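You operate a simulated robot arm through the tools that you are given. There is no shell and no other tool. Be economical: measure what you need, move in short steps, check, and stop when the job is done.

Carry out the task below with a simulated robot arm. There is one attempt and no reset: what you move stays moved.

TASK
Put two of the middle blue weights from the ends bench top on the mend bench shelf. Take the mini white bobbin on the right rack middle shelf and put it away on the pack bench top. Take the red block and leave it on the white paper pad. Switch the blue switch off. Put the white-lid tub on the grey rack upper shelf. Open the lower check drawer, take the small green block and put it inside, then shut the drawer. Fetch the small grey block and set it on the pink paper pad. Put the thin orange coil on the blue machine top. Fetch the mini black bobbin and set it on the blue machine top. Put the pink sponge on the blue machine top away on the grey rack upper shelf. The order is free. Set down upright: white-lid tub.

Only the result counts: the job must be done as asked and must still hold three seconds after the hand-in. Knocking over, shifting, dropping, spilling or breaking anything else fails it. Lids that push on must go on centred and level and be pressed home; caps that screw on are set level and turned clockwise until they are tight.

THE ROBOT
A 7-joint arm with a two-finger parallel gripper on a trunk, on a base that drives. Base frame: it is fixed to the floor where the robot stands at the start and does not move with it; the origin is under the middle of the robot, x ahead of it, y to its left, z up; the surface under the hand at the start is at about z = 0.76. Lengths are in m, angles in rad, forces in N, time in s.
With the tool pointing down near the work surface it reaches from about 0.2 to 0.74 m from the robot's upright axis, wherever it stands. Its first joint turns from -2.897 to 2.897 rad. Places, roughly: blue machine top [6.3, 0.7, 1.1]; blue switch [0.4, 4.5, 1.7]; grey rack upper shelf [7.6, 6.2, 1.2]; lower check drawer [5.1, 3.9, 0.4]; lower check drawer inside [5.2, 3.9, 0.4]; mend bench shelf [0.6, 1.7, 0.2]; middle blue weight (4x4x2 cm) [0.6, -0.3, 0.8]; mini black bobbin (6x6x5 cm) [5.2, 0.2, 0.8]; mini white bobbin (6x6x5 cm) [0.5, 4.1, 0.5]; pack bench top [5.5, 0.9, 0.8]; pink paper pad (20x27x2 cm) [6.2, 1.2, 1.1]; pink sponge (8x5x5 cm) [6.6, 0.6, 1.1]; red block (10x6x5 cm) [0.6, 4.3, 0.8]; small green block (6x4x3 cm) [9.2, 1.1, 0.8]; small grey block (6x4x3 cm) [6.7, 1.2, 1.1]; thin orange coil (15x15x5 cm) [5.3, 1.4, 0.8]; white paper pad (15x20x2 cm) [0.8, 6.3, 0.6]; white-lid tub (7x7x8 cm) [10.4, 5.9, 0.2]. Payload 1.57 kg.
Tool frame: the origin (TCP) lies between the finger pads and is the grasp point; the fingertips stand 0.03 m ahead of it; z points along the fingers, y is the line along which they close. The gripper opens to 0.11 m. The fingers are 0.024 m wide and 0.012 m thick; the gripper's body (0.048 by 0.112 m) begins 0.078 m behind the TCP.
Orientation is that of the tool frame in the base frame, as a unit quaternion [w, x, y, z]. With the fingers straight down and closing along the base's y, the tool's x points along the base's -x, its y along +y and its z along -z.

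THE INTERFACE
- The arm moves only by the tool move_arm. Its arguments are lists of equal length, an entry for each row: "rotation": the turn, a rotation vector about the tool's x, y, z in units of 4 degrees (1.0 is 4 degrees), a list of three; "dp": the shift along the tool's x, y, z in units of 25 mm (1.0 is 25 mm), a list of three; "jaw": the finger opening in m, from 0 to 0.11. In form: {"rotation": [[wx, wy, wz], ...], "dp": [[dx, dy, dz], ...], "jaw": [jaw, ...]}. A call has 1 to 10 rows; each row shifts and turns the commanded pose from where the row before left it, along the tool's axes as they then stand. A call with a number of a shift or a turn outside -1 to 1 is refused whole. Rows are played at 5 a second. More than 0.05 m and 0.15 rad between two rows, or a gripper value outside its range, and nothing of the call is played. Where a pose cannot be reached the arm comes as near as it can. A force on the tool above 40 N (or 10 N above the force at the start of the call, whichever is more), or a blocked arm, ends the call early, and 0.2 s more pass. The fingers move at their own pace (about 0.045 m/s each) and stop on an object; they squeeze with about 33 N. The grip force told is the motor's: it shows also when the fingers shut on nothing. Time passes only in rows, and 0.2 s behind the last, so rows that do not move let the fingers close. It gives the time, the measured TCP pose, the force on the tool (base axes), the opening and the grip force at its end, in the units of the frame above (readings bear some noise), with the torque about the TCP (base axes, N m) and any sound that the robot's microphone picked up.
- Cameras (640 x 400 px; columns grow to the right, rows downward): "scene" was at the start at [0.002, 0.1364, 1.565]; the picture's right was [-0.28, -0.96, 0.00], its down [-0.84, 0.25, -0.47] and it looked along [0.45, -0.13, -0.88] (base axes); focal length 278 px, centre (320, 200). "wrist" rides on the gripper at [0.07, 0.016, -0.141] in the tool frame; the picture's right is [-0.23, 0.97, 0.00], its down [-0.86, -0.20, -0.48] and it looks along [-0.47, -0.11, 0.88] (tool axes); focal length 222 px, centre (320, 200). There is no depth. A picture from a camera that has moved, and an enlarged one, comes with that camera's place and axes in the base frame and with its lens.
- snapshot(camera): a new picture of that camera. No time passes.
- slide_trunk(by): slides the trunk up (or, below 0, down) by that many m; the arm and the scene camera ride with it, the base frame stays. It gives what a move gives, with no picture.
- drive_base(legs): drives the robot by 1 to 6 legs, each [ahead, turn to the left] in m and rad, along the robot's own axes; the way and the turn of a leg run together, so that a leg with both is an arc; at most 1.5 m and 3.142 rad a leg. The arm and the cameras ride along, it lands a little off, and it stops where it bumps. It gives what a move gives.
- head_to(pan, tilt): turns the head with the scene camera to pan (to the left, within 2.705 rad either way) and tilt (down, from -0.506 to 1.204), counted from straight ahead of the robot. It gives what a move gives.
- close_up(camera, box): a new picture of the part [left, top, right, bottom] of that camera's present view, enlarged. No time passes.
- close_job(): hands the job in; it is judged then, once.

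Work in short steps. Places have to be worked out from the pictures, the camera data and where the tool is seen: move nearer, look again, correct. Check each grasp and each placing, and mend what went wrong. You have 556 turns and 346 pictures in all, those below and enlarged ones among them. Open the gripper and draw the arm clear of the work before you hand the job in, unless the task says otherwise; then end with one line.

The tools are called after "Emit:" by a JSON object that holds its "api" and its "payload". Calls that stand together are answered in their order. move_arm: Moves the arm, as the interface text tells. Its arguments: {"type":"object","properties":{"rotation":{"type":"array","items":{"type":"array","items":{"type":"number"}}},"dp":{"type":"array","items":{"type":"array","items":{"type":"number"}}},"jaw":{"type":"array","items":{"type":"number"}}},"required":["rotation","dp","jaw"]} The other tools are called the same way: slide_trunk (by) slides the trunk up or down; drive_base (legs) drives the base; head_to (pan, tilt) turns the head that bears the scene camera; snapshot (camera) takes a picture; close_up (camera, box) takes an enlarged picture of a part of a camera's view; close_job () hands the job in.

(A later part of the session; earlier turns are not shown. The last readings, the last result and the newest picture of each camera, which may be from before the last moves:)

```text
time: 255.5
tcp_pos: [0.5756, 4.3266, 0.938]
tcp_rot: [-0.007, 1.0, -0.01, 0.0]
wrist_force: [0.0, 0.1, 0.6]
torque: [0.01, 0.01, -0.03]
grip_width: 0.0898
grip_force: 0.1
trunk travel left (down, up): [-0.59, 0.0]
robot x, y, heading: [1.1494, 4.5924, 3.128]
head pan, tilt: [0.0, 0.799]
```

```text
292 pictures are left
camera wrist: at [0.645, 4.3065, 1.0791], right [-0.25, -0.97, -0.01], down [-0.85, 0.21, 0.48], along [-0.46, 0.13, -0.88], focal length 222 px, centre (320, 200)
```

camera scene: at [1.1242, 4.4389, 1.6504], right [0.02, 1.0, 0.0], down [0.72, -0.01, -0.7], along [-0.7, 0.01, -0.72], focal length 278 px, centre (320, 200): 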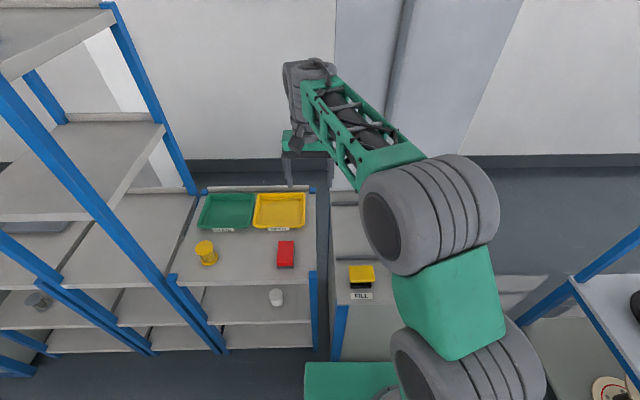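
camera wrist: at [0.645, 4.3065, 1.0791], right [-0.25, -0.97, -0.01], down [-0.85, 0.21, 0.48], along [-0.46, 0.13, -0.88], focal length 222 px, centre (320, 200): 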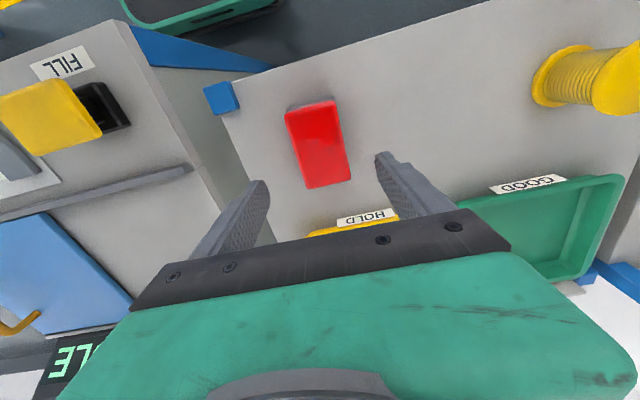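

Emit:
{"api": "move_arm", "payload": {"rotation": [[0, 0, 0], [0, 0, 0], [0, 0, 0], [0, 0, 0], [0, 0, 0], [0, 0, 0], [0, 0, 0], [0, 0, 0], [0, 0, 0], [0, 0, 0]], "dp": [[0, 0, 1], [0, 0, 1], [0, 0, 1], [0, 0, 1], [0, 0, 1], [0, 0, 0.6], [0, 0, 0], [0, 0, 0], [0, 0, 0], [0, 0, 0]], "jaw": [0.09, 0.09, 0.09, 0.09, 0.09, 0.09, 0, 0, 0, 0]}}

Emit:
{"api": "move_arm", "payload": {"rotation": [[0, 0, 0], [0, 0, 0], [0, 0, 0], [0, 0, 0], [0, 0, 0], [0, 0, 0]], "dp": [[0, 0, -0.5], [0, 0, -1], [0, 0, -1], [0, 0, -1], [0, 0, -1], [0, 0, -1]], "jaw": [0, 0, 0, 0, 0, 0]}}

Emit:
{"api": "snapshot", "payload": {"camera": "wrist"}}

```text
time: 256.6
tcp_pos: [0.5768, 4.3242, 0.8287]
tcp_rot: [-0.003, 1.0, -0.006, -0.003]
wrist_force: [11.9, 2.8, 17.0]
torque: [-0.73, -0.55, 0.73]
grip_width: 0.0866
grip_force: 0.1
trunk travel left (down, up): [-0.59, 0.0]
robot x, y, heading: [1.148, 4.5908, 3.131]
head pan, tilt: [0.0, 0.799]
stopped in row 5: the force on the tool passed its limit at 54 N (the readings are from after the stop); the commanded pose is now the measured one
```

```text
time: 258.0
tcp_pos: [0.5741, 4.3251, 0.9665]
tcp_rot: [-0.005, 1.0, -0.008, -0.003]
wrist_force: [-0.7, -0.2, -0.7]
torque: [0.01, 0.02, -0.02]
grip_width: 0.0548
grip_force: 32.7
trunk travel left (down, up): [-0.59, 0.0]
robot x, y, heading: [1.1509, 4.593, 3.129]
head pan, tilt: [0.0, 0.799]
```

```text
291 pictures are left
camera wrist: at [0.6445, 4.306, 1.1077], right [-0.24, -0.97, -0.01], down [-0.85, 0.21, 0.48], along [-0.47, 0.12, -0.88], focal length 222 px, centre (320, 200)
```

wrist: 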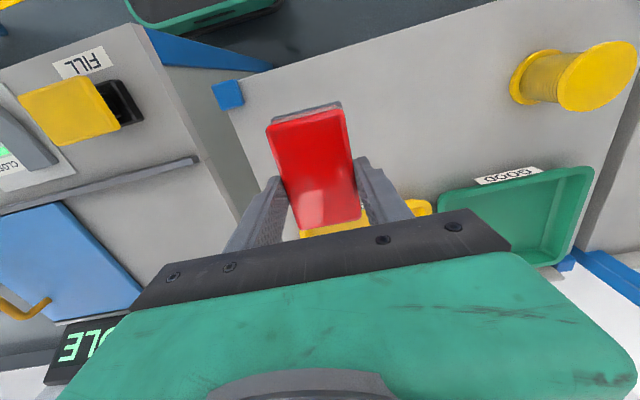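

The fingers touched something at tip height ≈0.80 (bench top likely higher there), but the block is gripped (5.5 cm). Back out and drive to the white pad at y≈6.35.

Emit:
{"api": "drive_base", "payload": {"legs": [[-0.55, 0], [0, -1.57], [1.5, 0], [0.2, 0], [0, 1.57]]}}

Emit:
{"api": "snapshot", "payload": {"camera": "scene"}}

Emit:
{"api": "snapshot", "payload": {"camera": "wrist"}}

```text
time: 277.0
tcp_pos: [1.1342, 6.0379, 0.9661]
tcp_rot: [-0.005, 1.0, -0.023, -0.003]
wrist_force: [0.3, 0.4, -0.9]
torque: [-0.01, 0.02, 0.01]
grip_width: 0.0548
grip_force: 33.2
trunk travel left (down, up): [-0.59, 0.0]
robot x, y, heading: [1.7123, 6.2905, 3.098]
head pan, tilt: [0.0, 0.799]
```

```text
290 pictures are left
camera scene: at [1.6879, 6.1353, 1.6504], right [0.05, 1.0, 0.0], down [0.72, -0.03, -0.7], along [-0.7, 0.03, -0.72], focal length 278 px, centre (320, 200)
```

scene: 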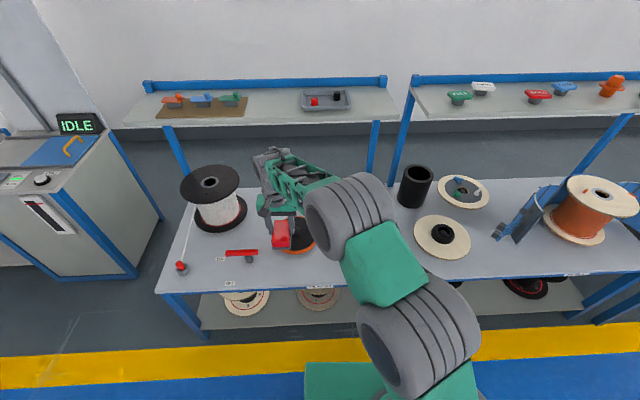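

```text
289 pictures are left
camera wrist: at [1.2034, 6.0169, 1.1073], right [-0.27, -0.96, -0.01], down [-0.84, 0.23, 0.48], along [-0.46, 0.14, -0.87], focal length 222 px, centre (320, 200)
```

wrist: 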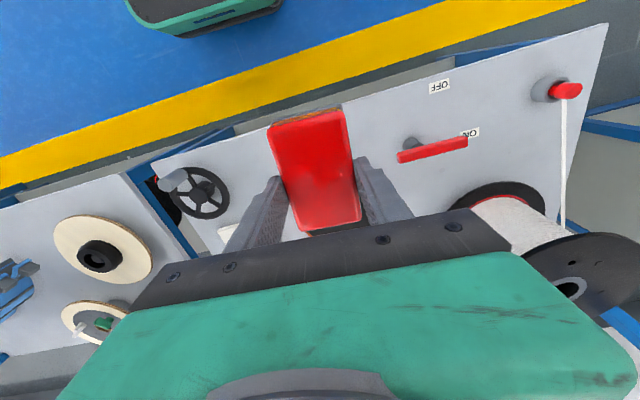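

The pad is hidden behind the arm; raise and shift the tool toward y≈6.3 to see it in the wrist camera.

Emit:
{"api": "move_arm", "payload": {"rotation": [[0, 0, 0], [0, 0, 0], [0, 0, 0], [0, 0, 0], [0, 0, 0], [0, 0, 0], [0, 0, 0], [0, 0, 0], [0, 0, 0], [0, 0, 0]], "dp": [[0, -0.3, -1], [0, -0.5, -1], [0, -1, -1], [0, -1, -1], [0, -1, -1], [0, -1, 0], [0, -1, 0], [0, -1, 0], [0, -1, 0], [0, -1, 0]], "jaw": [0, 0, 0, 0, 0, 0, 0, 0, 0, 0]}}

Emit:
{"api": "snapshot", "payload": {"camera": "wrist"}}

Emit:
{"api": "snapshot", "payload": {"camera": "scene"}}

```text
time: 279.2
tcp_pos: [1.143, 6.2571, 1.0936]
tcp_rot: [-0.004, 1.0, -0.023, -0.003]
wrist_force: [-0.8, 0.7, -2.0]
torque: [0.02, 0.02, 0.0]
grip_width: 0.0552
grip_force: 33.1
trunk travel left (down, up): [-0.59, 0.0]
robot x, y, heading: [1.7153, 6.2887, 3.098]
head pan, tilt: [0.0, 0.799]
```

```text
288 pictures are left
camera wrist: at [1.2138, 6.2366, 1.2341], right [-0.27, -0.96, -0.01], down [-0.84, 0.23, 0.48], along [-0.46, 0.14, -0.88], focal length 222 px, centre (320, 200)
```

wrist: 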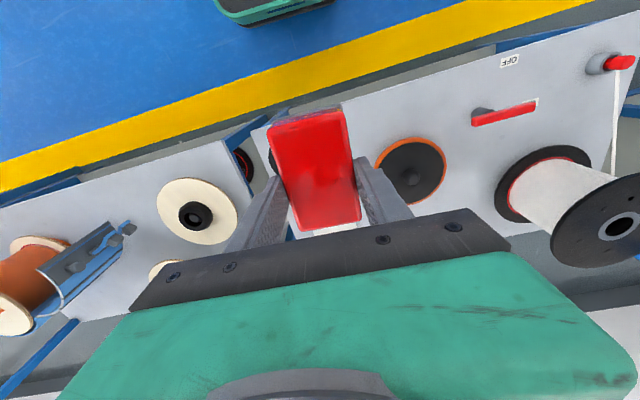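

```text
287 pictures are left
camera scene: at [1.6878, 6.136, 1.6505], right [0.05, 1.0, 0.0], down [0.72, -0.03, -0.7], along [-0.7, 0.03, -0.72], focal length 278 px, centre (320, 200)
```

scene: 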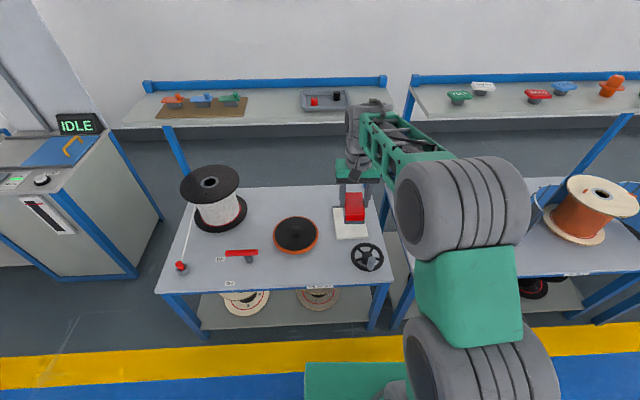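

Pad centre ≈(0.817,6.32), x 0.71–0.92, y 6.24–6.40. Drive 0.19 closer and check.

Emit:
{"api": "drive_base", "payload": {"legs": [[0.19, 0]]}}

Emit:
{"api": "move_arm", "payload": {"rotation": [[0, 0, 0], [0, 0, 0], [0, 0, 0], [0, 0, 0], [0, 0, 0]], "dp": [[-1, -0.2, 0], [-1, -0.2, 0], [-1, -0.2, 0], [-1, -0.2, 0], [-1, -0.2, 0]], "jaw": [0, 0, 0, 0, 0]}}

Emit:
{"api": "snapshot", "payload": {"camera": "wrist"}}

Emit:
{"api": "snapshot", "payload": {"camera": "scene"}}

```text
time: 280.8
tcp_pos: [0.953, 6.2663, 1.0927]
tcp_rot: [-0.004, 1.0, -0.023, -0.001]
wrist_force: [-0.2, 0.8, 0.2]
torque: [-0.01, -0.01, 0.04]
grip_width: 0.055
grip_force: 32.7
trunk travel left (down, up): [-0.59, 0.0]
robot x, y, heading: [1.5231, 6.2966, 3.095]
head pan, tilt: [0.0, 0.799]
```

```text
time: 281.9
tcp_pos: [0.8293, 6.296, 1.093]
tcp_rot: [-0.004, 1.0, -0.025, -0.002]
wrist_force: [-0.8, 0.7, -0.7]
torque: [-0.02, 0.0, -0.01]
grip_width: 0.0547
grip_force: 32.9
trunk travel left (down, up): [-0.59, 0.0]
robot x, y, heading: [1.5218, 6.2988, 3.094]
head pan, tilt: [0.0, 0.799]
```

```text
286 pictures are left
camera wrist: at [0.8991, 6.2766, 1.2337], right [-0.27, -0.96, -0.01], down [-0.84, 0.24, 0.48], along [-0.46, 0.14, -0.88], focal length 222 px, centre (320, 200)
```

wrist: 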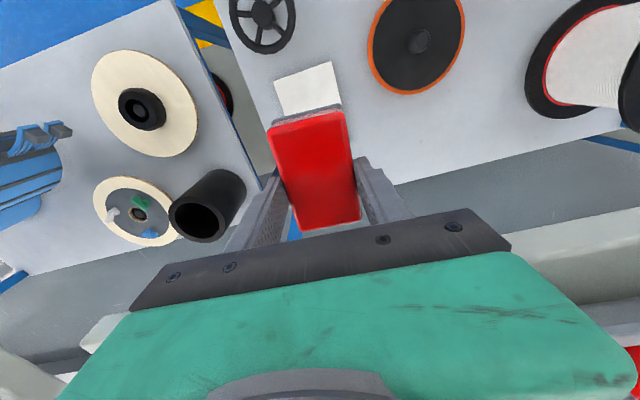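

```text
285 pictures are left
camera scene: at [1.4961, 6.1445, 1.6504], right [0.05, 1.0, 0.0], down [0.72, -0.03, -0.7], along [-0.7, 0.03, -0.72], focal length 278 px, centre (320, 200)
```

scene: 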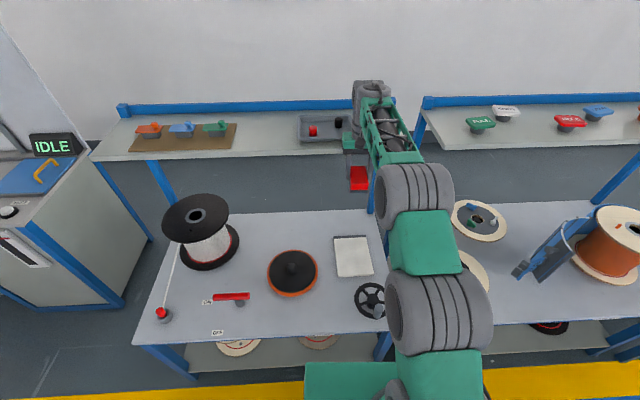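

The upper shelf's edge is close to the hand, so I'll place the block slightly nearer on the pad (x≈0.865). Shift and descend in stages.

Emit:
{"api": "move_arm", "payload": {"rotation": [[0, 0, 0], [0, 0, 0], [0, 0, 0], [0, 0, 0], [0, 0, 0], [0, 0, 0], [0, 0, 0], [0, 0, 0]], "dp": [[0.7, -0.4, 0], [0.7, -0.4, 0], [0, 0, 1], [0, 0, 1], [0, 0, 1], [0, 0, 1], [0, 0, 1], [0, 0, 1]], "jaw": [0, 0, 0, 0, 0, 0, 0, 0]}}

Emit:
{"api": "snapshot", "payload": {"camera": "wrist"}}

Emit:
{"api": "snapshot", "payload": {"camera": "scene"}}

```text
time: 283.8
tcp_pos: [0.8678, 6.3174, 0.9439]
tcp_rot: [-0.004, 1.0, -0.023, -0.002]
wrist_force: [-0.2, 0.4, 0.0]
torque: [-0.01, 0.01, 0.01]
grip_width: 0.0551
grip_force: 33.0
trunk travel left (down, up): [-0.59, 0.0]
robot x, y, heading: [1.5276, 6.2988, 3.09]
head pan, tilt: [0.0, 0.799]
```

```text
284 pictures are left
camera wrist: at [0.9361, 6.2964, 1.0843], right [-0.27, -0.96, -0.01], down [-0.84, 0.24, 0.48], along [-0.46, 0.14, -0.87], focal length 222 px, centre (320, 200)
```

wrist: 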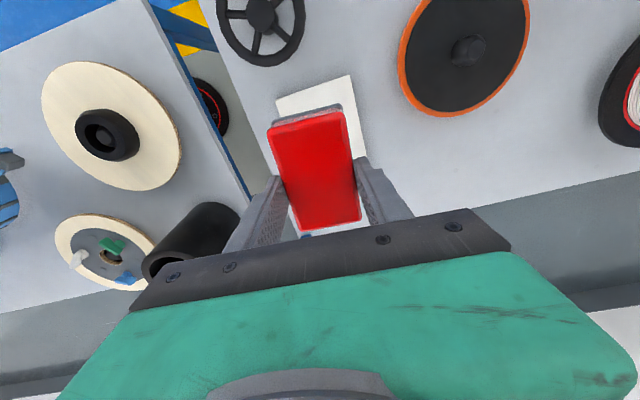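

```text
283 pictures are left
camera scene: at [1.4965, 6.1445, 1.6505], right [0.05, 1.0, 0.0], down [0.72, -0.03, -0.7], along [-0.7, 0.03, -0.72], focal length 278 px, centre (320, 200)
```

scene: 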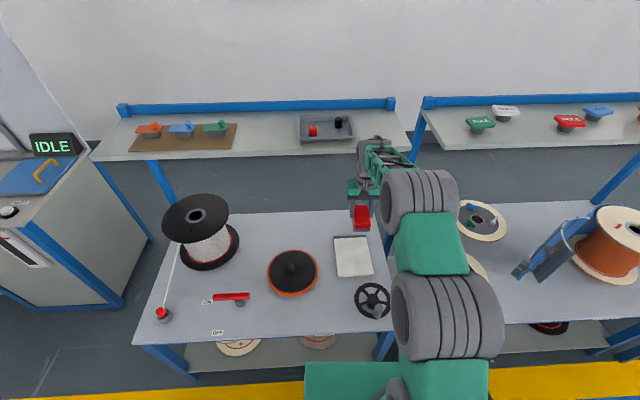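

Emit:
{"api": "move_arm", "payload": {"rotation": [[0, 0, 0], [0, 0, 0], [0, 0, 0], [0, 0, 0], [0, 0, 0], [0, 0, 0], [0, 0, 0], [0, 0, 0], [0, 0, 0], [0, 0, 0]], "dp": [[0, 0, 1], [0, 0, 1], [0, 0, 1], [0, 0, 1], [0, 0, 1], [0, 0, 1], [0, 0, 1], [0, 0, 1], [-0.3, 0, 1], [-0.3, 0, 0.8]], "jaw": [0, 0, 0, 0, 0, 0, 0, 0, 0, 0]}}

Emit:
{"api": "snapshot", "payload": {"camera": "wrist"}}

```text
time: 285.9
tcp_pos: [0.8483, 6.3192, 0.6984]
tcp_rot: [-0.004, 1.0, -0.024, -0.002]
wrist_force: [-0.2, 0.0, -0.3]
torque: [0.0, 0.0, -0.01]
grip_width: 0.055
grip_force: 33.1
trunk travel left (down, up): [-0.59, 0.0]
robot x, y, heading: [1.5222, 6.2974, 3.094]
head pan, tilt: [0.0, 0.799]
```

```text
282 pictures are left
camera wrist: at [0.9181, 6.2988, 0.8393], right [-0.27, -0.96, -0.01], down [-0.84, 0.24, 0.48], along [-0.46, 0.14, -0.87], focal length 222 px, centre (320, 200)
```

wrist: 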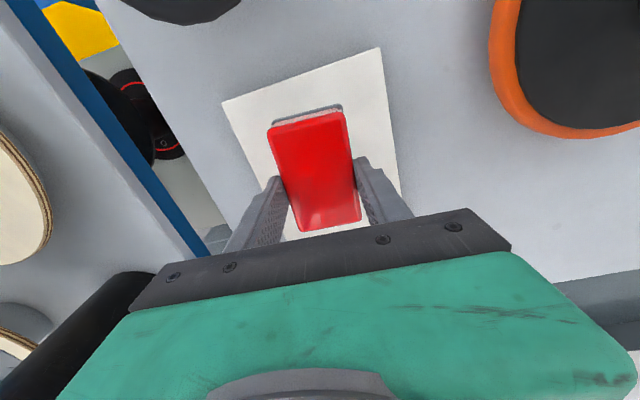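

Emit:
{"api": "move_arm", "payload": {"rotation": [[0, 0, 0], [0, 0, 0], [0, 0, 0], [0, 0, 0]], "dp": [[0, 0, 0.8], [0, 0, 0.6], [0, 0, 0.2], [0, 0, 0.2]], "jaw": [0, 0, 0, 0]}}

```text
time: 286.9
tcp_pos: [0.8455, 6.3195, 0.6583]
tcp_rot: [-0.005, 1.0, -0.024, -0.007]
wrist_force: [-2.5, -0.9, 29.4]
torque: [-0.33, 0.18, -0.02]
grip_width: 0.0552
grip_force: 32.8
trunk travel left (down, up): [-0.59, 0.0]
robot x, y, heading: [1.5247, 6.3003, 3.093]
head pan, tilt: [0.0, 0.799]
```

Contact at TCP z≈0.66. Ease up slightly, release and rise.

Emit:
{"api": "move_arm", "payload": {"rotation": [[0, 0, 0], [0, 0, 0], [0, 0, 0], [0, 0, 0], [0, 0, 0], [0, 0, 0]], "dp": [[0, 0, -0.15], [0, 0, 0], [0, 0, 0], [0, 0, -1], [0, 0, -1], [0.3, 0, -1]], "jaw": [0, 0.08, 0.08, 0.08, 0.08, 0.08]}}

Emit:
{"api": "snapshot", "payload": {"camera": "wrist"}}

```text
time: 288.4
tcp_pos: [0.8579, 6.319, 0.7338]
tcp_rot: [-0.004, 1.0, -0.024, -0.002]
wrist_force: [0.0, 0.0, -0.9]
torque: [0.02, 0.0, 0.01]
grip_width: 0.0802
grip_force: 0.0
trunk travel left (down, up): [-0.59, 0.0]
robot x, y, heading: [1.5212, 6.2973, 3.094]
head pan, tilt: [0.0, 0.799]
```

```text
281 pictures are left
camera wrist: at [0.9264, 6.2983, 0.874], right [-0.27, -0.96, -0.01], down [-0.84, 0.24, 0.48], along [-0.46, 0.14, -0.88], focal length 222 px, centre (320, 200)
```

wrist: 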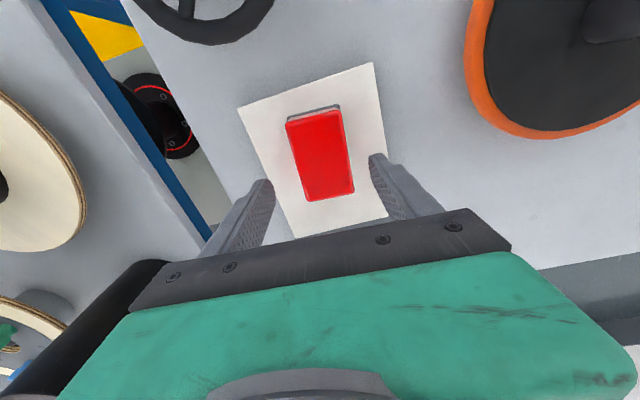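

Red block is on the pad. Rise, back off and drive back to the rack for the white bobbin.

Emit:
{"api": "move_arm", "payload": {"rotation": [[0, 0, 0], [0, 0, 0], [0, 0, 0], [0, 0, 0], [0, 0, 0], [0, 0, 0], [0, 0, 0], [0, 0, 0], [0, 0, 0]], "dp": [[0.3, 0, -1], [0.3, 0, -1], [0.3, 0, -1], [0.8, 0, -1], [0.8, 0, -1], [0.8, 0, -1], [0.8, 0, -1], [0.8, 0, -1], [0.8, 0, -1]], "jaw": [0.08, 0.08, 0.08, 0.08, 0.08, 0.08, 0.08, 0.08, 0.08]}}

Emit:
{"api": "drive_base", "payload": {"legs": [[-0.25, 0], [0, 1.57], [1.5, 0], [0.6, 0], [0, -1.57]]}}

Emit:
{"api": "slide_trunk", "payload": {"by": -0.4}}

Emit:
{"api": "head_to", "payload": {"pan": 0.0, "tilt": 0.5}}

Emit:
{"api": "snapshot", "payload": {"camera": "scene"}}

```text
time: 290.4
tcp_pos: [1.0008, 6.3106, 0.9585]
tcp_rot: [-0.004, 1.0, -0.023, -0.001]
wrist_force: [0.2, 0.3, 0.4]
torque: [0.0, 0.04, -0.01]
grip_width: 0.0801
grip_force: 0.0
trunk travel left (down, up): [-0.59, 0.0]
robot x, y, heading: [1.5266, 6.2986, 3.097]
head pan, tilt: [0.0, 0.799]
```

```text
time: 309.7
tcp_pos: [1.1287, 4.2033, 0.9583]
tcp_rot: [-0.004, 1.0, -0.017, -0.002]
wrist_force: [0.2, -0.1, -0.5]
torque: [-0.01, 0.01, 0.0]
grip_width: 0.08
grip_force: 0.1
trunk travel left (down, up): [-0.59, 0.0]
robot x, y, heading: [1.6548, 4.1987, 3.111]
head pan, tilt: [0.0, 0.799]
```

```text
time: 313.6
tcp_pos: [1.1296, 4.2029, 0.5583]
tcp_rot: [-0.005, 1.0, -0.017, -0.002]
wrist_force: [0.5, 0.2, 0.1]
torque: [0.03, 0.0, -0.04]
grip_width: 0.0799
grip_force: 0.0
trunk travel left (down, up): [-0.19, 0.4]
robot x, y, heading: [1.6524, 4.1971, 3.11]
head pan, tilt: [0.0, 0.799]
```

```text
time: 314.4
tcp_pos: [1.1307, 4.2024, 0.5576]
tcp_rot: [-0.004, 1.0, -0.017, -0.003]
wrist_force: [-0.4, 0.1, 0.5]
torque: [0.02, 0.01, 0.0]
grip_width: 0.08
grip_force: 0.1
trunk travel left (down, up): [-0.19, 0.4]
robot x, y, heading: [1.6523, 4.1995, 3.11]
head pan, tilt: [0.0, 0.499]
```

```text
280 pictures are left
camera scene: at [1.6177, 4.0436, 1.2763], right [0.03, 1.0, 0.0], down [0.48, -0.02, -0.88], along [-0.88, 0.03, -0.48], focal length 278 px, centre (320, 200)
```

scene: 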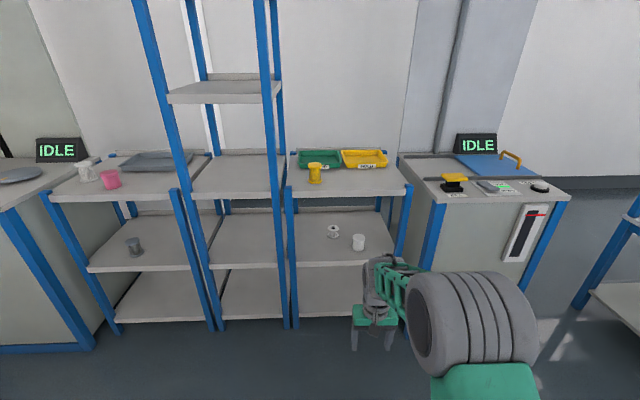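

Emit:
{"api": "close_up", "payload": {"camera": "scene", "box": [280, 140, 420, 340]}}

```text
2.00 times, centred on (350, 240) of scene
camera zoom: at [1.6177, 4.0436, 1.2763], right [0.03, 1.0, 0.0], down [0.48, -0.02, -0.88], along [-0.88, 0.03, -0.48], focal length 557 px, centre (260, 120)
```

zoom: 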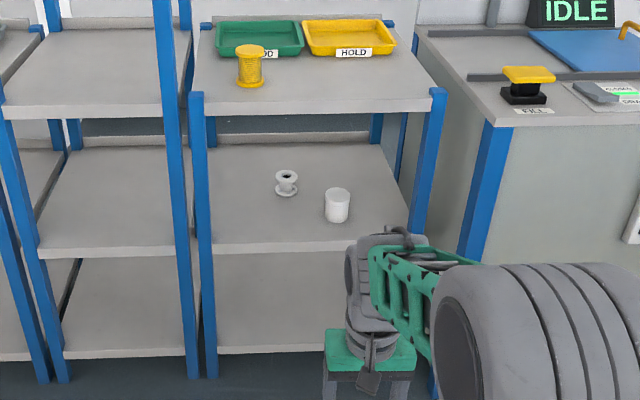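

Bobbin ≈(0.52,4.15,0.5), shelf underside of the top ≈0.775. Tilt tool 45° and look with the wrist camera.

Emit:
{"api": "move_arm", "payload": {"rotation": [[0, -1, 0], [0, -1, 0], [0, -1, 0], [0, -1, 0], [0, -1, 0], [0, -1, 0], [0, -1, 0], [0, -1, 0], [0, -1, 0], [0, -1, 0]], "dp": [[0, 0.15, 0], [0, 0.15, 0], [0, 0.15, 0], [0, 0.15, 0], [0, 0.15, 0], [0, 0.15, 0], [0, 0.15, 0], [0, 0.15, 0], [0, 0.15, 0], [0, 0.15, 0]], "jaw": [0.085, 0.085, 0.085, 0.085, 0.085, 0.085, 0.085, 0.085, 0.085, 0.085]}}

Emit:
{"api": "move_arm", "payload": {"rotation": [[0, -1, 0], [0, -0.25, 0]], "dp": [[0, 0.2, 0], [0, 0.2, 0]], "jaw": [0.085, 0.085]}}

Emit:
{"api": "snapshot", "payload": {"camera": "wrist"}}

```text
time: 316.6
tcp_pos: [1.1294, 4.1645, 0.5577]
tcp_rot: [-0.011, 0.939, -0.015, -0.344]
wrist_force: [0.2, 0.8, -0.1]
torque: [-0.01, 0.02, 0.02]
grip_width: 0.0853
grip_force: 0.1
trunk travel left (down, up): [-0.19, 0.4]
robot x, y, heading: [1.6556, 4.2014, 3.114]
head pan, tilt: [0.0, 0.499]
```

```text
time: 317.2
tcp_pos: [1.127, 4.1555, 0.557]
tcp_rot: [-0.011, 0.923, -0.014, -0.385]
wrist_force: [0.2, 0.6, 0.2]
torque: [0.01, 0.0, 0.0]
grip_width: 0.0852
grip_force: 0.1
trunk travel left (down, up): [-0.19, 0.4]
robot x, y, heading: [1.6499, 4.1979, 3.106]
head pan, tilt: [0.0, 0.499]
```

```text
278 pictures are left
camera wrist: at [1.2766, 4.1331, 0.6072], right [-0.19, -0.97, 0.15], down [-0.25, 0.2, 0.95], along [-0.95, 0.14, -0.29], focal length 222 px, centre (320, 200)
```

wrist: 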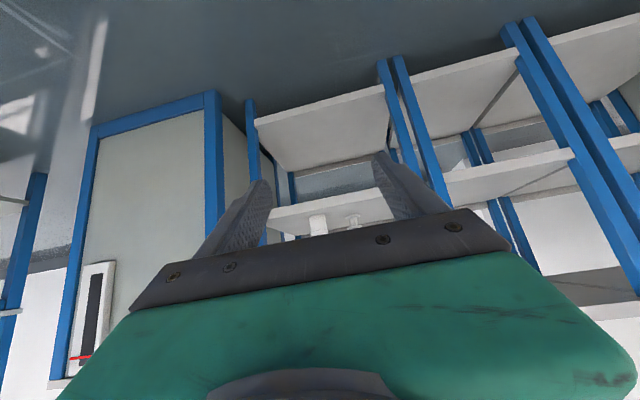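

Emit:
{"api": "move_arm", "payload": {"rotation": [[0, 0, 0], [0, 0, 0]], "dp": [[0, 0.7, 0], [0, 0.7, 0]], "jaw": [0.085, 0.085]}}

Emit:
{"api": "drive_base", "payload": {"legs": [[0.42, 0]]}}

Emit:
{"api": "slide_trunk", "payload": {"by": -0.02}}

Emit:
{"api": "snapshot", "payload": {"camera": "wrist"}}

Emit:
{"api": "snapshot", "payload": {"camera": "scene"}}

```text
time: 317.8
tcp_pos: [1.1268, 4.1194, 0.5569]
tcp_rot: [-0.011, 0.923, -0.013, -0.384]
wrist_force: [0.6, 0.3, -1.0]
torque: [-0.01, 0.03, 0.01]
grip_width: 0.0849
grip_force: 0.1
trunk travel left (down, up): [-0.19, 0.4]
robot x, y, heading: [1.6522, 4.1973, 3.11]
head pan, tilt: [0.0, 0.499]
```

```text
time: 320.3
tcp_pos: [0.7115, 4.1317, 0.5573]
tcp_rot: [-0.009, 0.923, -0.012, -0.385]
wrist_force: [-0.1, -0.3, 0.0]
torque: [-0.05, 0.0, -0.01]
grip_width: 0.0849
grip_force: 0.1
trunk travel left (down, up): [-0.19, 0.4]
robot x, y, heading: [1.2376, 4.2136, 3.114]
head pan, tilt: [0.0, 0.499]
```

```text
time: 321.0
tcp_pos: [0.7129, 4.1316, 0.5384]
tcp_rot: [-0.009, 0.923, -0.012, -0.385]
wrist_force: [1.1, 0.6, 0.0]
torque: [0.0, -0.01, -0.01]
grip_width: 0.085
grip_force: 0.1
trunk travel left (down, up): [-0.17, 0.42]
robot x, y, heading: [1.2391, 4.2071, 3.109]
head pan, tilt: [0.0, 0.499]
```

```text
277 pictures are left
camera wrist: at [0.861, 4.11, 0.5875], right [-0.19, -0.97, 0.15], down [-0.26, 0.2, 0.95], along [-0.95, 0.14, -0.29], focal length 222 px, centre (320, 200)
```

wrist: 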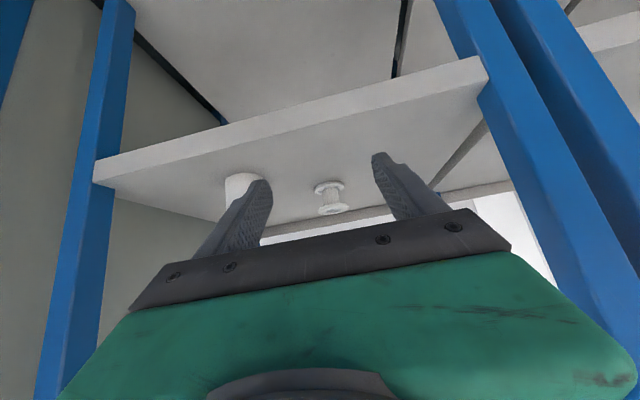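

```text
276 pictures are left
camera scene: at [1.2031, 4.0565, 1.2564], right [0.03, 1.0, 0.0], down [0.48, -0.01, -0.88], along [-0.88, 0.03, -0.48], focal length 278 px, centre (320, 200)
```

scene: 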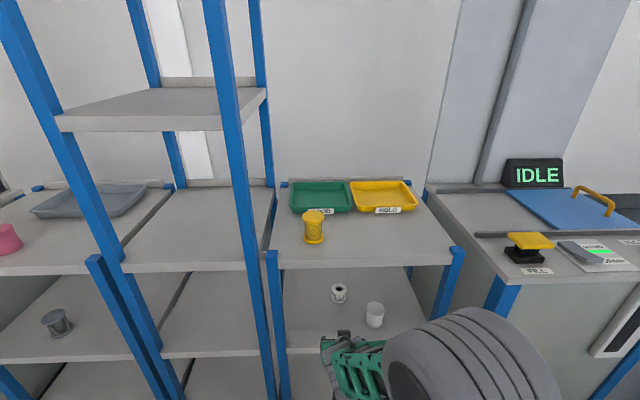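

Triangulated: bobbin centre ≈(0.475,4.148,0.47). Lower a little and move straight in, 45° tilt.

Emit:
{"api": "slide_trunk", "payload": {"by": -0.033}}

Emit:
{"api": "move_arm", "payload": {"rotation": [[0, 0, 0], [0, 0, 0], [0, 0, 0], [0, 0, 0], [0, 0, 0]], "dp": [[-0.836, -0.048, 0.848], [-0.836, -0.048, 0.848], [-0.836, -0.048, 0.848], [-0.836, -0.048, 0.848], [-0.836, -0.048, 0.848]], "jaw": [0.085, 0.085, 0.085, 0.085, 0.085]}}

Emit:
{"api": "snapshot", "payload": {"camera": "wrist"}}

Emit:
{"api": "snapshot", "payload": {"camera": "scene"}}

```text
time: 321.8
tcp_pos: [0.7121, 4.1315, 0.5047]
tcp_rot: [-0.01, 0.923, -0.013, -0.385]
wrist_force: [0.3, -0.4, 0.2]
torque: [-0.02, 0.01, -0.03]
grip_width: 0.085
grip_force: 0.1
trunk travel left (down, up): [-0.137, 0.453]
robot x, y, heading: [1.2357, 4.2102, 3.108]
head pan, tilt: [0.0, 0.499]
```

```text
time: 323.0
tcp_pos: [0.5633, 4.1417, 0.5055]
tcp_rot: [-0.009, 0.923, -0.012, -0.386]
wrist_force: [-0.7, 0.5, 0.9]
torque: [0.02, -0.06, -0.02]
grip_width: 0.085
grip_force: 0.0
trunk travel left (down, up): [-0.137, 0.453]
robot x, y, heading: [1.2385, 4.2078, 3.109]
head pan, tilt: [0.0, 0.499]
```

```text
275 pictures are left
camera wrist: at [0.7119, 4.1211, 0.5552], right [-0.19, -0.97, 0.15], down [-0.26, 0.2, 0.95], along [-0.95, 0.14, -0.29], focal length 222 px, centre (320, 200)
```

wrist: 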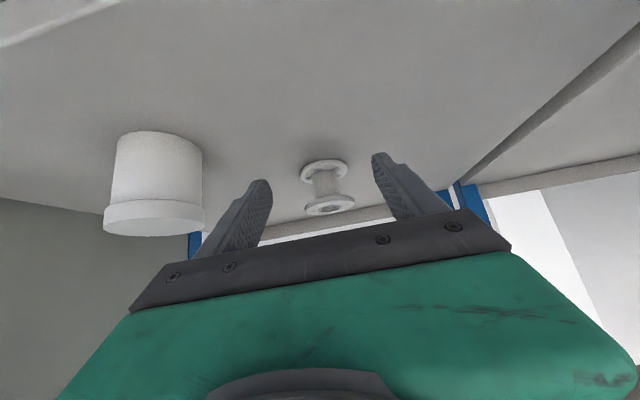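

```text
274 pictures are left
camera scene: at [1.2033, 4.0565, 1.2234], right [0.03, 1.0, 0.0], down [0.48, -0.01, -0.88], along [-0.88, 0.03, -0.48], focal length 278 px, centre (320, 200)
```

scene: 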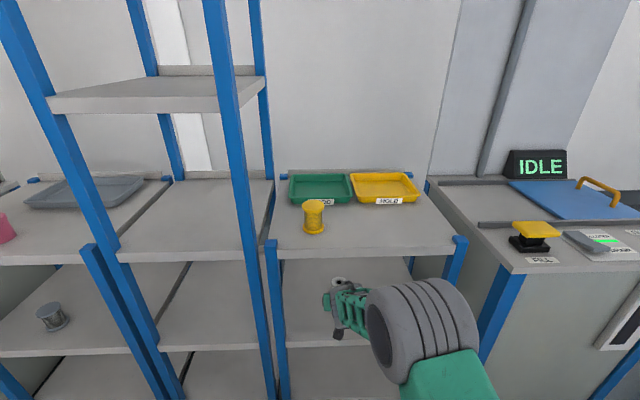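

Bobbin now: centre (0.46,4.148), z 0.438–0.489. Final approach and close.

Emit:
{"api": "move_arm", "payload": {"rotation": [[0, 0, 0], [0, 0, 0], [0, 0, 0], [0, 0, 0], [0, 0, 0]], "dp": [[-0.6, -0.03, 0.6], [-0.5, -0.03, 0.75], [-0.5, -0.03, 0.75], [-0.4, -0.03, 0.8], [-0.15, -0.03, 0.78]], "jaw": [0.085, 0.085, 0.085, 0.085, 0.085]}}

Emit:
{"api": "snapshot", "payload": {"camera": "wrist"}}

```text
time: 324.2
tcp_pos: [0.4606, 4.1487, 0.4807]
tcp_rot: [-0.008, 0.922, -0.011, -0.386]
wrist_force: [6.7, 0.2, 7.5]
torque: [-0.33, -0.06, 0.28]
grip_width: 0.0844
grip_force: 0.1
trunk travel left (down, up): [-0.137, 0.453]
robot x, y, heading: [1.2396, 4.2082, 3.113]
head pan, tilt: [0.0, 0.499]
```

```text
273 pictures are left
camera wrist: at [0.6096, 4.1285, 0.5296], right [-0.19, -0.97, 0.15], down [-0.25, 0.2, 0.95], along [-0.95, 0.14, -0.28], focal length 222 px, centre (320, 200)
```

wrist: 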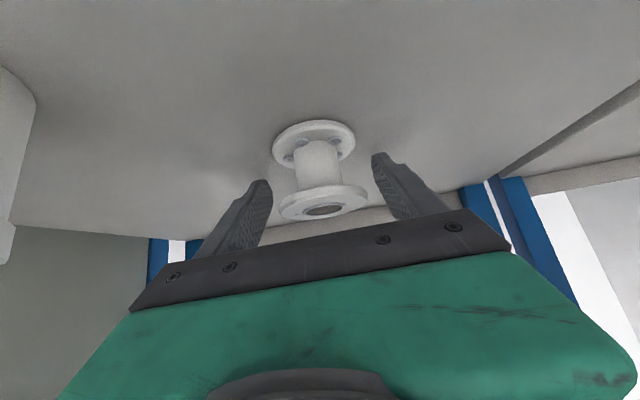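

Emit:
{"api": "move_arm", "payload": {"rotation": [[0, 0, 0], [0, 0, 0], [0, 0, 0], [0, 0, 0], [0, 0, 0]], "dp": [[-0.07, 0, -0.07], [0, 0, 0], [0, 0, 0], [0, 0, 0], [0, 0, 0]], "jaw": [0.085, 0, 0, 0, 0]}}

Emit:
{"api": "move_arm", "payload": {"rotation": [[0, 0, 0], [0, 0, 0]], "dp": [[-0.35, 0, -0.35], [-0.3, 0, -0.3]], "jaw": [0, 0]}}

Emit:
{"api": "snapshot", "payload": {"camera": "wrist"}}

```text
time: 325.4
tcp_pos: [0.4605, 4.1504, 0.4808]
tcp_rot: [-0.01, 0.923, -0.013, -0.385]
wrist_force: [0.2, -0.6, 0.0]
torque: [-0.02, -0.01, 0.0]
grip_width: 0.0551
grip_force: 32.9
trunk travel left (down, up): [-0.137, 0.453]
robot x, y, heading: [1.2397, 4.2121, 3.114]
head pan, tilt: [0.0, 0.499]
```

```text
time: 326.0
tcp_pos: [0.4606, 4.1502, 0.504]
tcp_rot: [-0.01, 0.923, -0.013, -0.384]
wrist_force: [1.0, 0.9, -0.7]
torque: [-0.02, 0.02, -0.02]
grip_width: 0.0548
grip_force: 32.5
trunk travel left (down, up): [-0.137, 0.453]
robot x, y, heading: [1.2387, 4.2053, 3.116]
head pan, tilt: [0.0, 0.499]
```

```text
272 pictures are left
camera wrist: at [0.6094, 4.1285, 0.5532], right [-0.19, -0.97, 0.15], down [-0.26, 0.2, 0.95], along [-0.95, 0.14, -0.29], focal length 222 px, centre (320, 200)
```

wrist: 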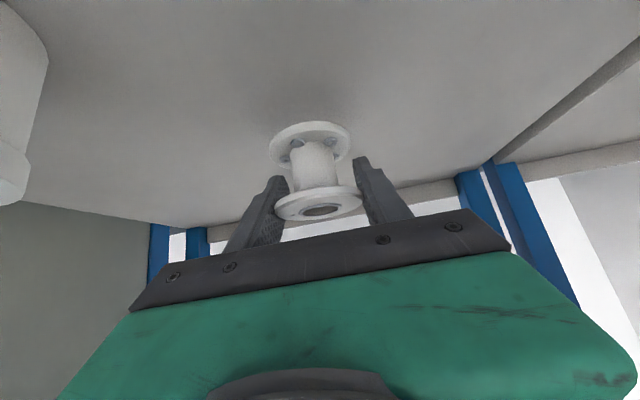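

Lifted. Withdraw straight out, then back away.

Emit:
{"api": "move_arm", "payload": {"rotation": [[0, 0, 0], [0, 0, 0], [0, 0, 0], [0, 0, 0], [0, 0, 0], [0, 0, 0], [0, 0, 0], [0, 0, 0], [0, 0, 0], [0, 0, 0]], "dp": [[0.7, 0.05, -0.71], [0.7, 0.05, -0.71], [0.7, 0.05, -0.71], [0.7, 0.05, -0.71], [0.7, 0, -0.71], [0.7, 0, -0.71], [0.7, 0, -0.71], [0.7, 0, -0.71], [0.7, 0, -0.71], [0.7, 0, -0.71]], "jaw": [0, 0, 0, 0, 0, 0, 0, 0, 0, 0]}}

Emit:
{"api": "drive_base", "payload": {"legs": [[-0.5, 0]]}}

Emit:
{"api": "slide_trunk", "payload": {"by": 0.4}}

Emit:
{"api": "snapshot", "payload": {"camera": "wrist"}}

Emit:
{"api": "snapshot", "payload": {"camera": "scene"}}

```text
time: 328.2
tcp_pos: [0.711, 4.1368, 0.5054]
tcp_rot: [-0.011, 0.923, -0.014, -0.384]
wrist_force: [-0.9, -0.6, -1.1]
torque: [0.0, 0.03, 0.03]
grip_width: 0.055
grip_force: 32.8
trunk travel left (down, up): [-0.137, 0.453]
robot x, y, heading: [1.2409, 4.2101, 3.11]
head pan, tilt: [0.0, 0.499]
```

```text
time: 331.1
tcp_pos: [1.2193, 4.1249, 0.5048]
tcp_rot: [-0.011, 0.923, -0.016, -0.384]
wrist_force: [-0.6, -0.7, -0.8]
torque: [-0.02, 0.02, 0.02]
grip_width: 0.055
grip_force: 33.3
trunk travel left (down, up): [-0.137, 0.453]
robot x, y, heading: [1.7482, 4.1923, 3.102]
head pan, tilt: [0.0, 0.499]
```

```text
time: 335.0
tcp_pos: [1.2191, 4.1239, 0.9049]
tcp_rot: [-0.012, 0.923, -0.017, -0.384]
wrist_force: [-0.2, -0.6, -0.8]
torque: [-0.03, 0.0, 0.01]
grip_width: 0.0548
grip_force: 33.1
trunk travel left (down, up): [-0.537, 0.053]
robot x, y, heading: [1.7477, 4.189, 3.103]
head pan, tilt: [0.0, 0.499]
```

```text
271 pictures are left
camera wrist: at [1.3679, 4.1016, 0.955], right [-0.2, -0.97, 0.15], down [-0.25, 0.2, 0.95], along [-0.95, 0.15, -0.29], focal length 222 px, centre (320, 200)
```

wrist: 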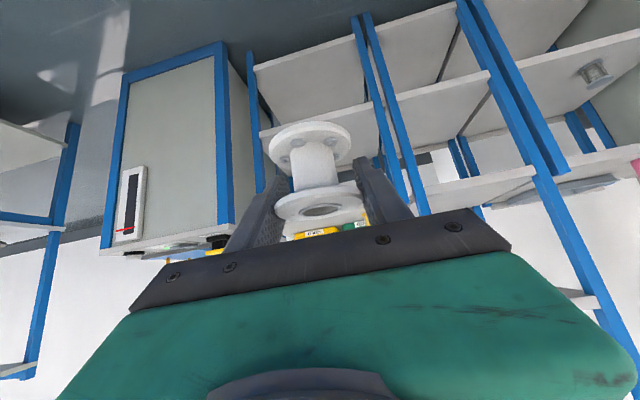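

```text
270 pictures are left
camera scene: at [1.7105, 4.0391, 1.6234], right [0.04, 1.0, 0.0], down [0.48, -0.02, -0.88], along [-0.88, 0.03, -0.48], focal length 278 px, centre (320, 200)
```

scene: 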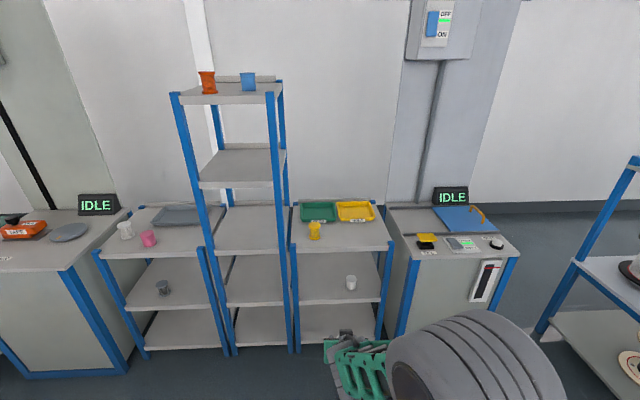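

Bobbin secured. Turn toward the machines across the aisle and survey.

Emit:
{"api": "drive_base", "payload": {"legs": [[0, 2.4]]}}

Emit:
{"api": "head_to", "payload": {"pan": 0.1, "tilt": 0.25}}

Emit:
{"api": "snapshot", "payload": {"camera": "scene"}}

Emit:
{"api": "head_to", "payload": {"pan": 0.9, "tilt": 0.25}}

Emit:
{"api": "snapshot", "payload": {"camera": "scene"}}

```text
time: 341.1
tcp_pos: [2.183, 3.8841, 0.9057]
tcp_rot: [0.354, 0.351, 0.854, -0.15]
wrist_force: [0.9, -0.3, -0.7]
torque: [0.0, -0.02, 0.01]
grip_width: 0.0549
grip_force: 33.1
trunk travel left (down, up): [-0.537, 0.053]
robot x, y, heading: [1.7479, 4.1908, -0.785]
head pan, tilt: [0.0, 0.499]
```

```text
time: 341.8
tcp_pos: [2.1819, 3.8858, 0.9049]
tcp_rot: [0.354, 0.351, 0.854, -0.15]
wrist_force: [0.3, 0.2, -1.2]
torque: [-0.01, 0.02, 0.0]
grip_width: 0.0546
grip_force: 33.0
trunk travel left (down, up): [-0.537, 0.053]
robot x, y, heading: [1.7465, 4.1879, -0.781]
head pan, tilt: [0.099, 0.25]
```

```text
269 pictures are left
camera scene: at [1.8866, 4.2855, 1.6465], right [-0.63, -0.78, 0.0], down [-0.19, 0.16, -0.97], along [0.75, -0.61, -0.25], focal length 278 px, centre (320, 200)
```

scene: 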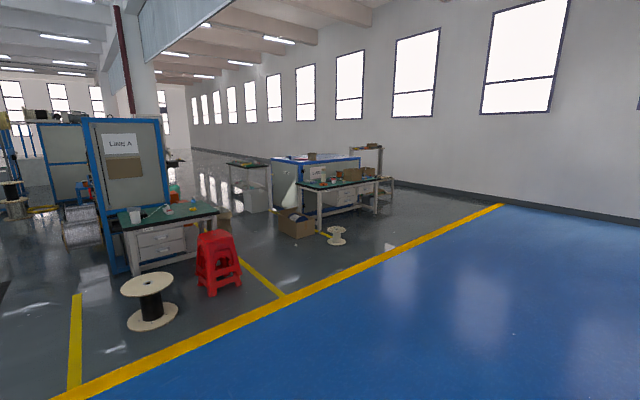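

```text
time: 342.9
tcp_pos: [2.1825, 3.8846, 0.9059]
tcp_rot: [0.353, 0.351, 0.854, -0.151]
wrist_force: [0.1, -0.2, -1.1]
torque: [0.02, -0.03, -0.01]
grip_width: 0.0549
grip_force: 32.8
trunk travel left (down, up): [-0.537, 0.053]
robot x, y, heading: [1.7473, 4.1917, -0.787]
head pan, tilt: [0.901, 0.25]
```

```text
268 pictures are left
camera scene: at [1.907, 4.3553, 1.6465], right [0.12, -0.99, 0.0], down [-0.25, -0.03, -0.97], along [0.96, 0.11, -0.25], focal length 278 px, centre (320, 200)
```

scene: 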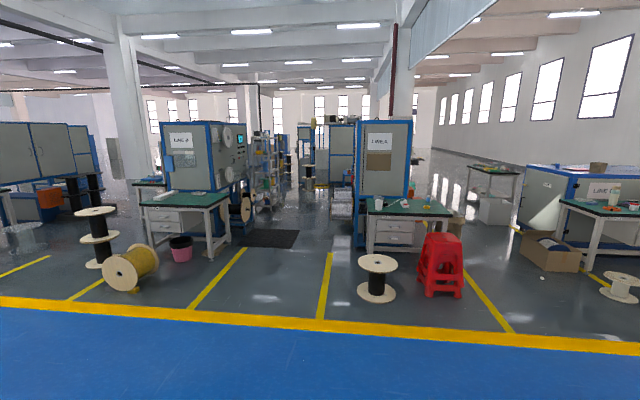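

The pack bench (front edge x≈5.2, y -0.25…1.6) with the blue machine behind it is to the south-east. Drive to about (4.0,0.8) facing it.

Emit:
{"api": "drive_base", "payload": {"legs": [[0, -0.2], [1.5, 0], [1.5, 0], [1.07, 0], [0, 0.985]]}}

Emit:
{"api": "head_to", "payload": {"pan": 0.0, "tilt": 0.35}}

Emit:
{"api": "snapshot", "payload": {"camera": "scene"}}

```text
time: 365.8
tcp_pos: [4.5014, 0.8749, 0.9053]
tcp_rot: [0.385, -0.002, 0.923, -0.004]
wrist_force: [-0.2, 0.5, -0.6]
torque: [0.0, -0.01, 0.03]
grip_width: 0.0549
grip_force: 33.7
trunk travel left (down, up): [-0.537, 0.053]
robot x, y, heading: [3.9778, 0.7874, 0.001]
head pan, tilt: [0.901, 0.25]
```

```text
time: 367.0
tcp_pos: [4.5004, 0.8764, 0.9054]
tcp_rot: [0.384, -0.002, 0.923, -0.004]
wrist_force: [0.3, -0.2, -1.4]
torque: [0.0, -0.03, 0.0]
grip_width: 0.0548
grip_force: 32.9
trunk travel left (down, up): [-0.537, 0.053]
robot x, y, heading: [3.9766, 0.7852, -0.002]
head pan, tilt: [0.0, 0.351]
```

```text
267 pictures are left
camera scene: at [4.0091, 0.9417, 1.6371], right [0.0, -1.0, 0.0], down [-0.34, 0.0, -0.94], along [0.94, 0.0, -0.34], focal length 278 px, centre (320, 200)
```

scene: 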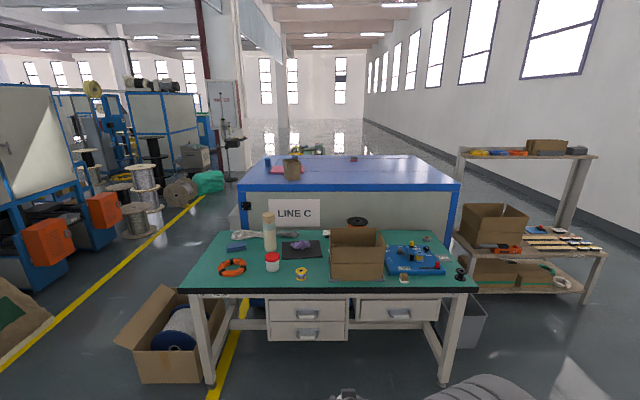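

Emit:
{"api": "close_up", "payload": {"camera": "scene", "box": [180, 140, 340, 300]}}

Emit:
{"api": "close_up", "payload": {"camera": "scene", "box": [320, 140, 480, 300]}}

```text
2.50 times, centred on (260, 220) of scene
camera zoom: at [4.0091, 0.9417, 1.6371], right [0.0, -1.0, 0.0], down [-0.34, 0.0, -0.94], along [0.94, 0.0, -0.34], focal length 696 px, centre (470, 150)
```

zoom: 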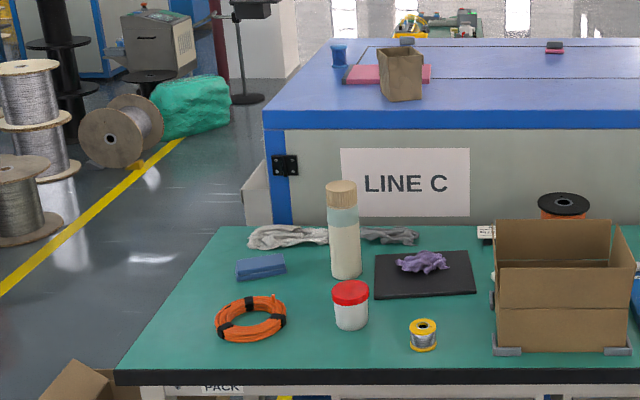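

```text
2.50 times, centred on (400, 220) of scene
camera zoom: at [4.0091, 0.9417, 1.6371], right [0.0, -1.0, 0.0], down [-0.34, 0.0, -0.94], along [0.94, 0.0, -0.34], focal length 696 px, centre (120, 150)
```

zoom: 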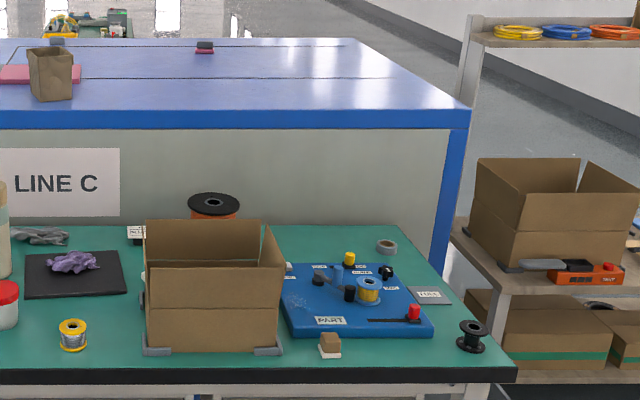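

I see orange coil ≈(5.28,1.41), black bobbin ≈(5.24,0.20). I'll put the white bobbin in the free front strip near (5.205,1.26). Drive closer.

Emit:
{"api": "drive_base", "payload": {"legs": [[0, 0.561], [0.73, 0], [0, -0.561]]}}

Emit:
{"api": "head_to", "payload": {"pan": 0.0, "tilt": 0.8}}

Emit:
{"api": "snapshot", "payload": {"camera": "scene"}}

Emit:
{"api": "snapshot", "payload": {"camera": "wrist"}}

```text
time: 372.4
tcp_pos: [4.9927, 1.5184, 0.9059]
tcp_rot: [0.371, -0.254, 0.887, 0.101]
wrist_force: [0.1, -0.6, -0.1]
torque: [-0.01, 0.02, -0.02]
grip_width: 0.0548
grip_force: 33.2
trunk travel left (down, up): [-0.537, 0.053]
robot x, y, heading: [4.5925, 1.1657, 0.553]
head pan, tilt: [0.0, 0.351]
stopped in leg 2: the robot was blocked; the commanded pose is now the measured one
```

```text
time: 373.3
tcp_pos: [4.9942, 1.5195, 0.9051]
tcp_rot: [0.371, -0.253, 0.888, 0.101]
wrist_force: [-0.5, 0.1, -1.2]
torque: [0.0, 0.0, 0.01]
grip_width: 0.0547
grip_force: 33.1
trunk travel left (down, up): [-0.537, 0.053]
robot x, y, heading: [4.5963, 1.1687, 0.555]
head pan, tilt: [0.0, 0.799]
```

```text
264 pictures are left
camera scene: at [4.53, 1.3104, 1.5975], right [0.53, -0.85, 0.0], down [-0.61, -0.38, -0.7], along [0.59, 0.37, -0.72], focal length 278 px, centre (320, 200)
```

scene: 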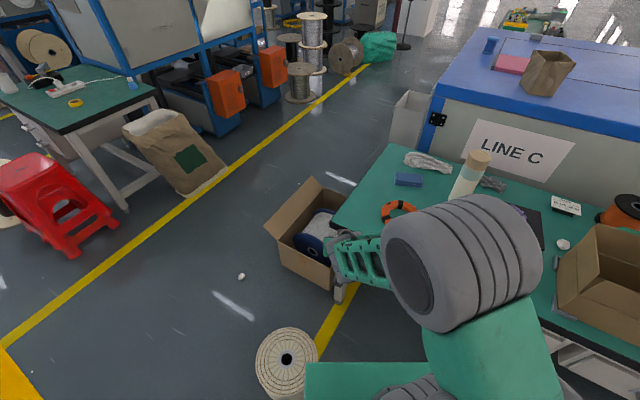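

```text
263 pictures are left
camera wrist: at [4.8577, 1.4548, 0.9551], right [-0.38, 0.91, 0.15], down [0.32, -0.03, 0.95], along [0.87, 0.4, -0.29], focal length 222 px, centre (320, 200)
```

wrist: 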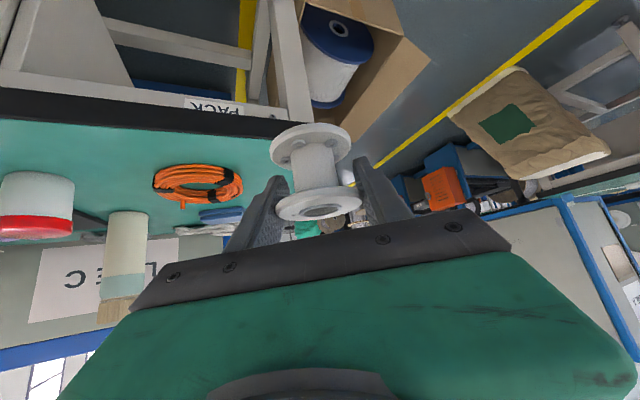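

I bumped the rope spool on the floor by the bench corner; back straight off, then turn to face the bench away from it.

Emit:
{"api": "drive_base", "payload": {"legs": [[-0.22, 0], [0, -0.555]]}}

Emit:
{"api": "head_to", "payload": {"pan": 0.6, "tilt": 0.8}}

Emit:
{"api": "snapshot", "payload": {"camera": "scene"}}

```text
time: 376.6
tcp_pos: [4.9304, 1.1409, 0.905]
tcp_rot: [0.384, -0.002, 0.923, -0.003]
wrist_force: [0.1, -0.1, 1.0]
torque: [0.0, -0.02, 0.01]
grip_width: 0.0551
grip_force: 32.6
trunk travel left (down, up): [-0.537, 0.053]
robot x, y, heading: [4.4025, 1.0509, 0.006]
head pan, tilt: [0.0, 0.799]
```

```text
time: 377.6
tcp_pos: [4.9312, 1.1416, 0.9058]
tcp_rot: [0.384, -0.003, 0.923, -0.004]
wrist_force: [-0.9, 0.0, -0.6]
torque: [0.0, 0.01, 0.0]
grip_width: 0.0548
grip_force: 33.2
trunk travel left (down, up): [-0.537, 0.053]
robot x, y, heading: [4.4049, 1.0495, 0.002]
head pan, tilt: [0.6, 0.799]
```

```text
262 pictures are left
camera scene: at [4.4117, 1.2514, 1.5974], right [0.57, -0.82, 0.0], down [-0.59, -0.41, -0.7], along [0.57, 0.39, -0.72], focal length 278 px, centre (320, 200)
```

scene: 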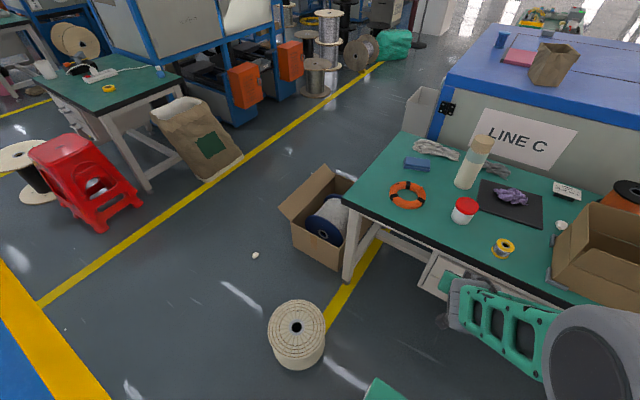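

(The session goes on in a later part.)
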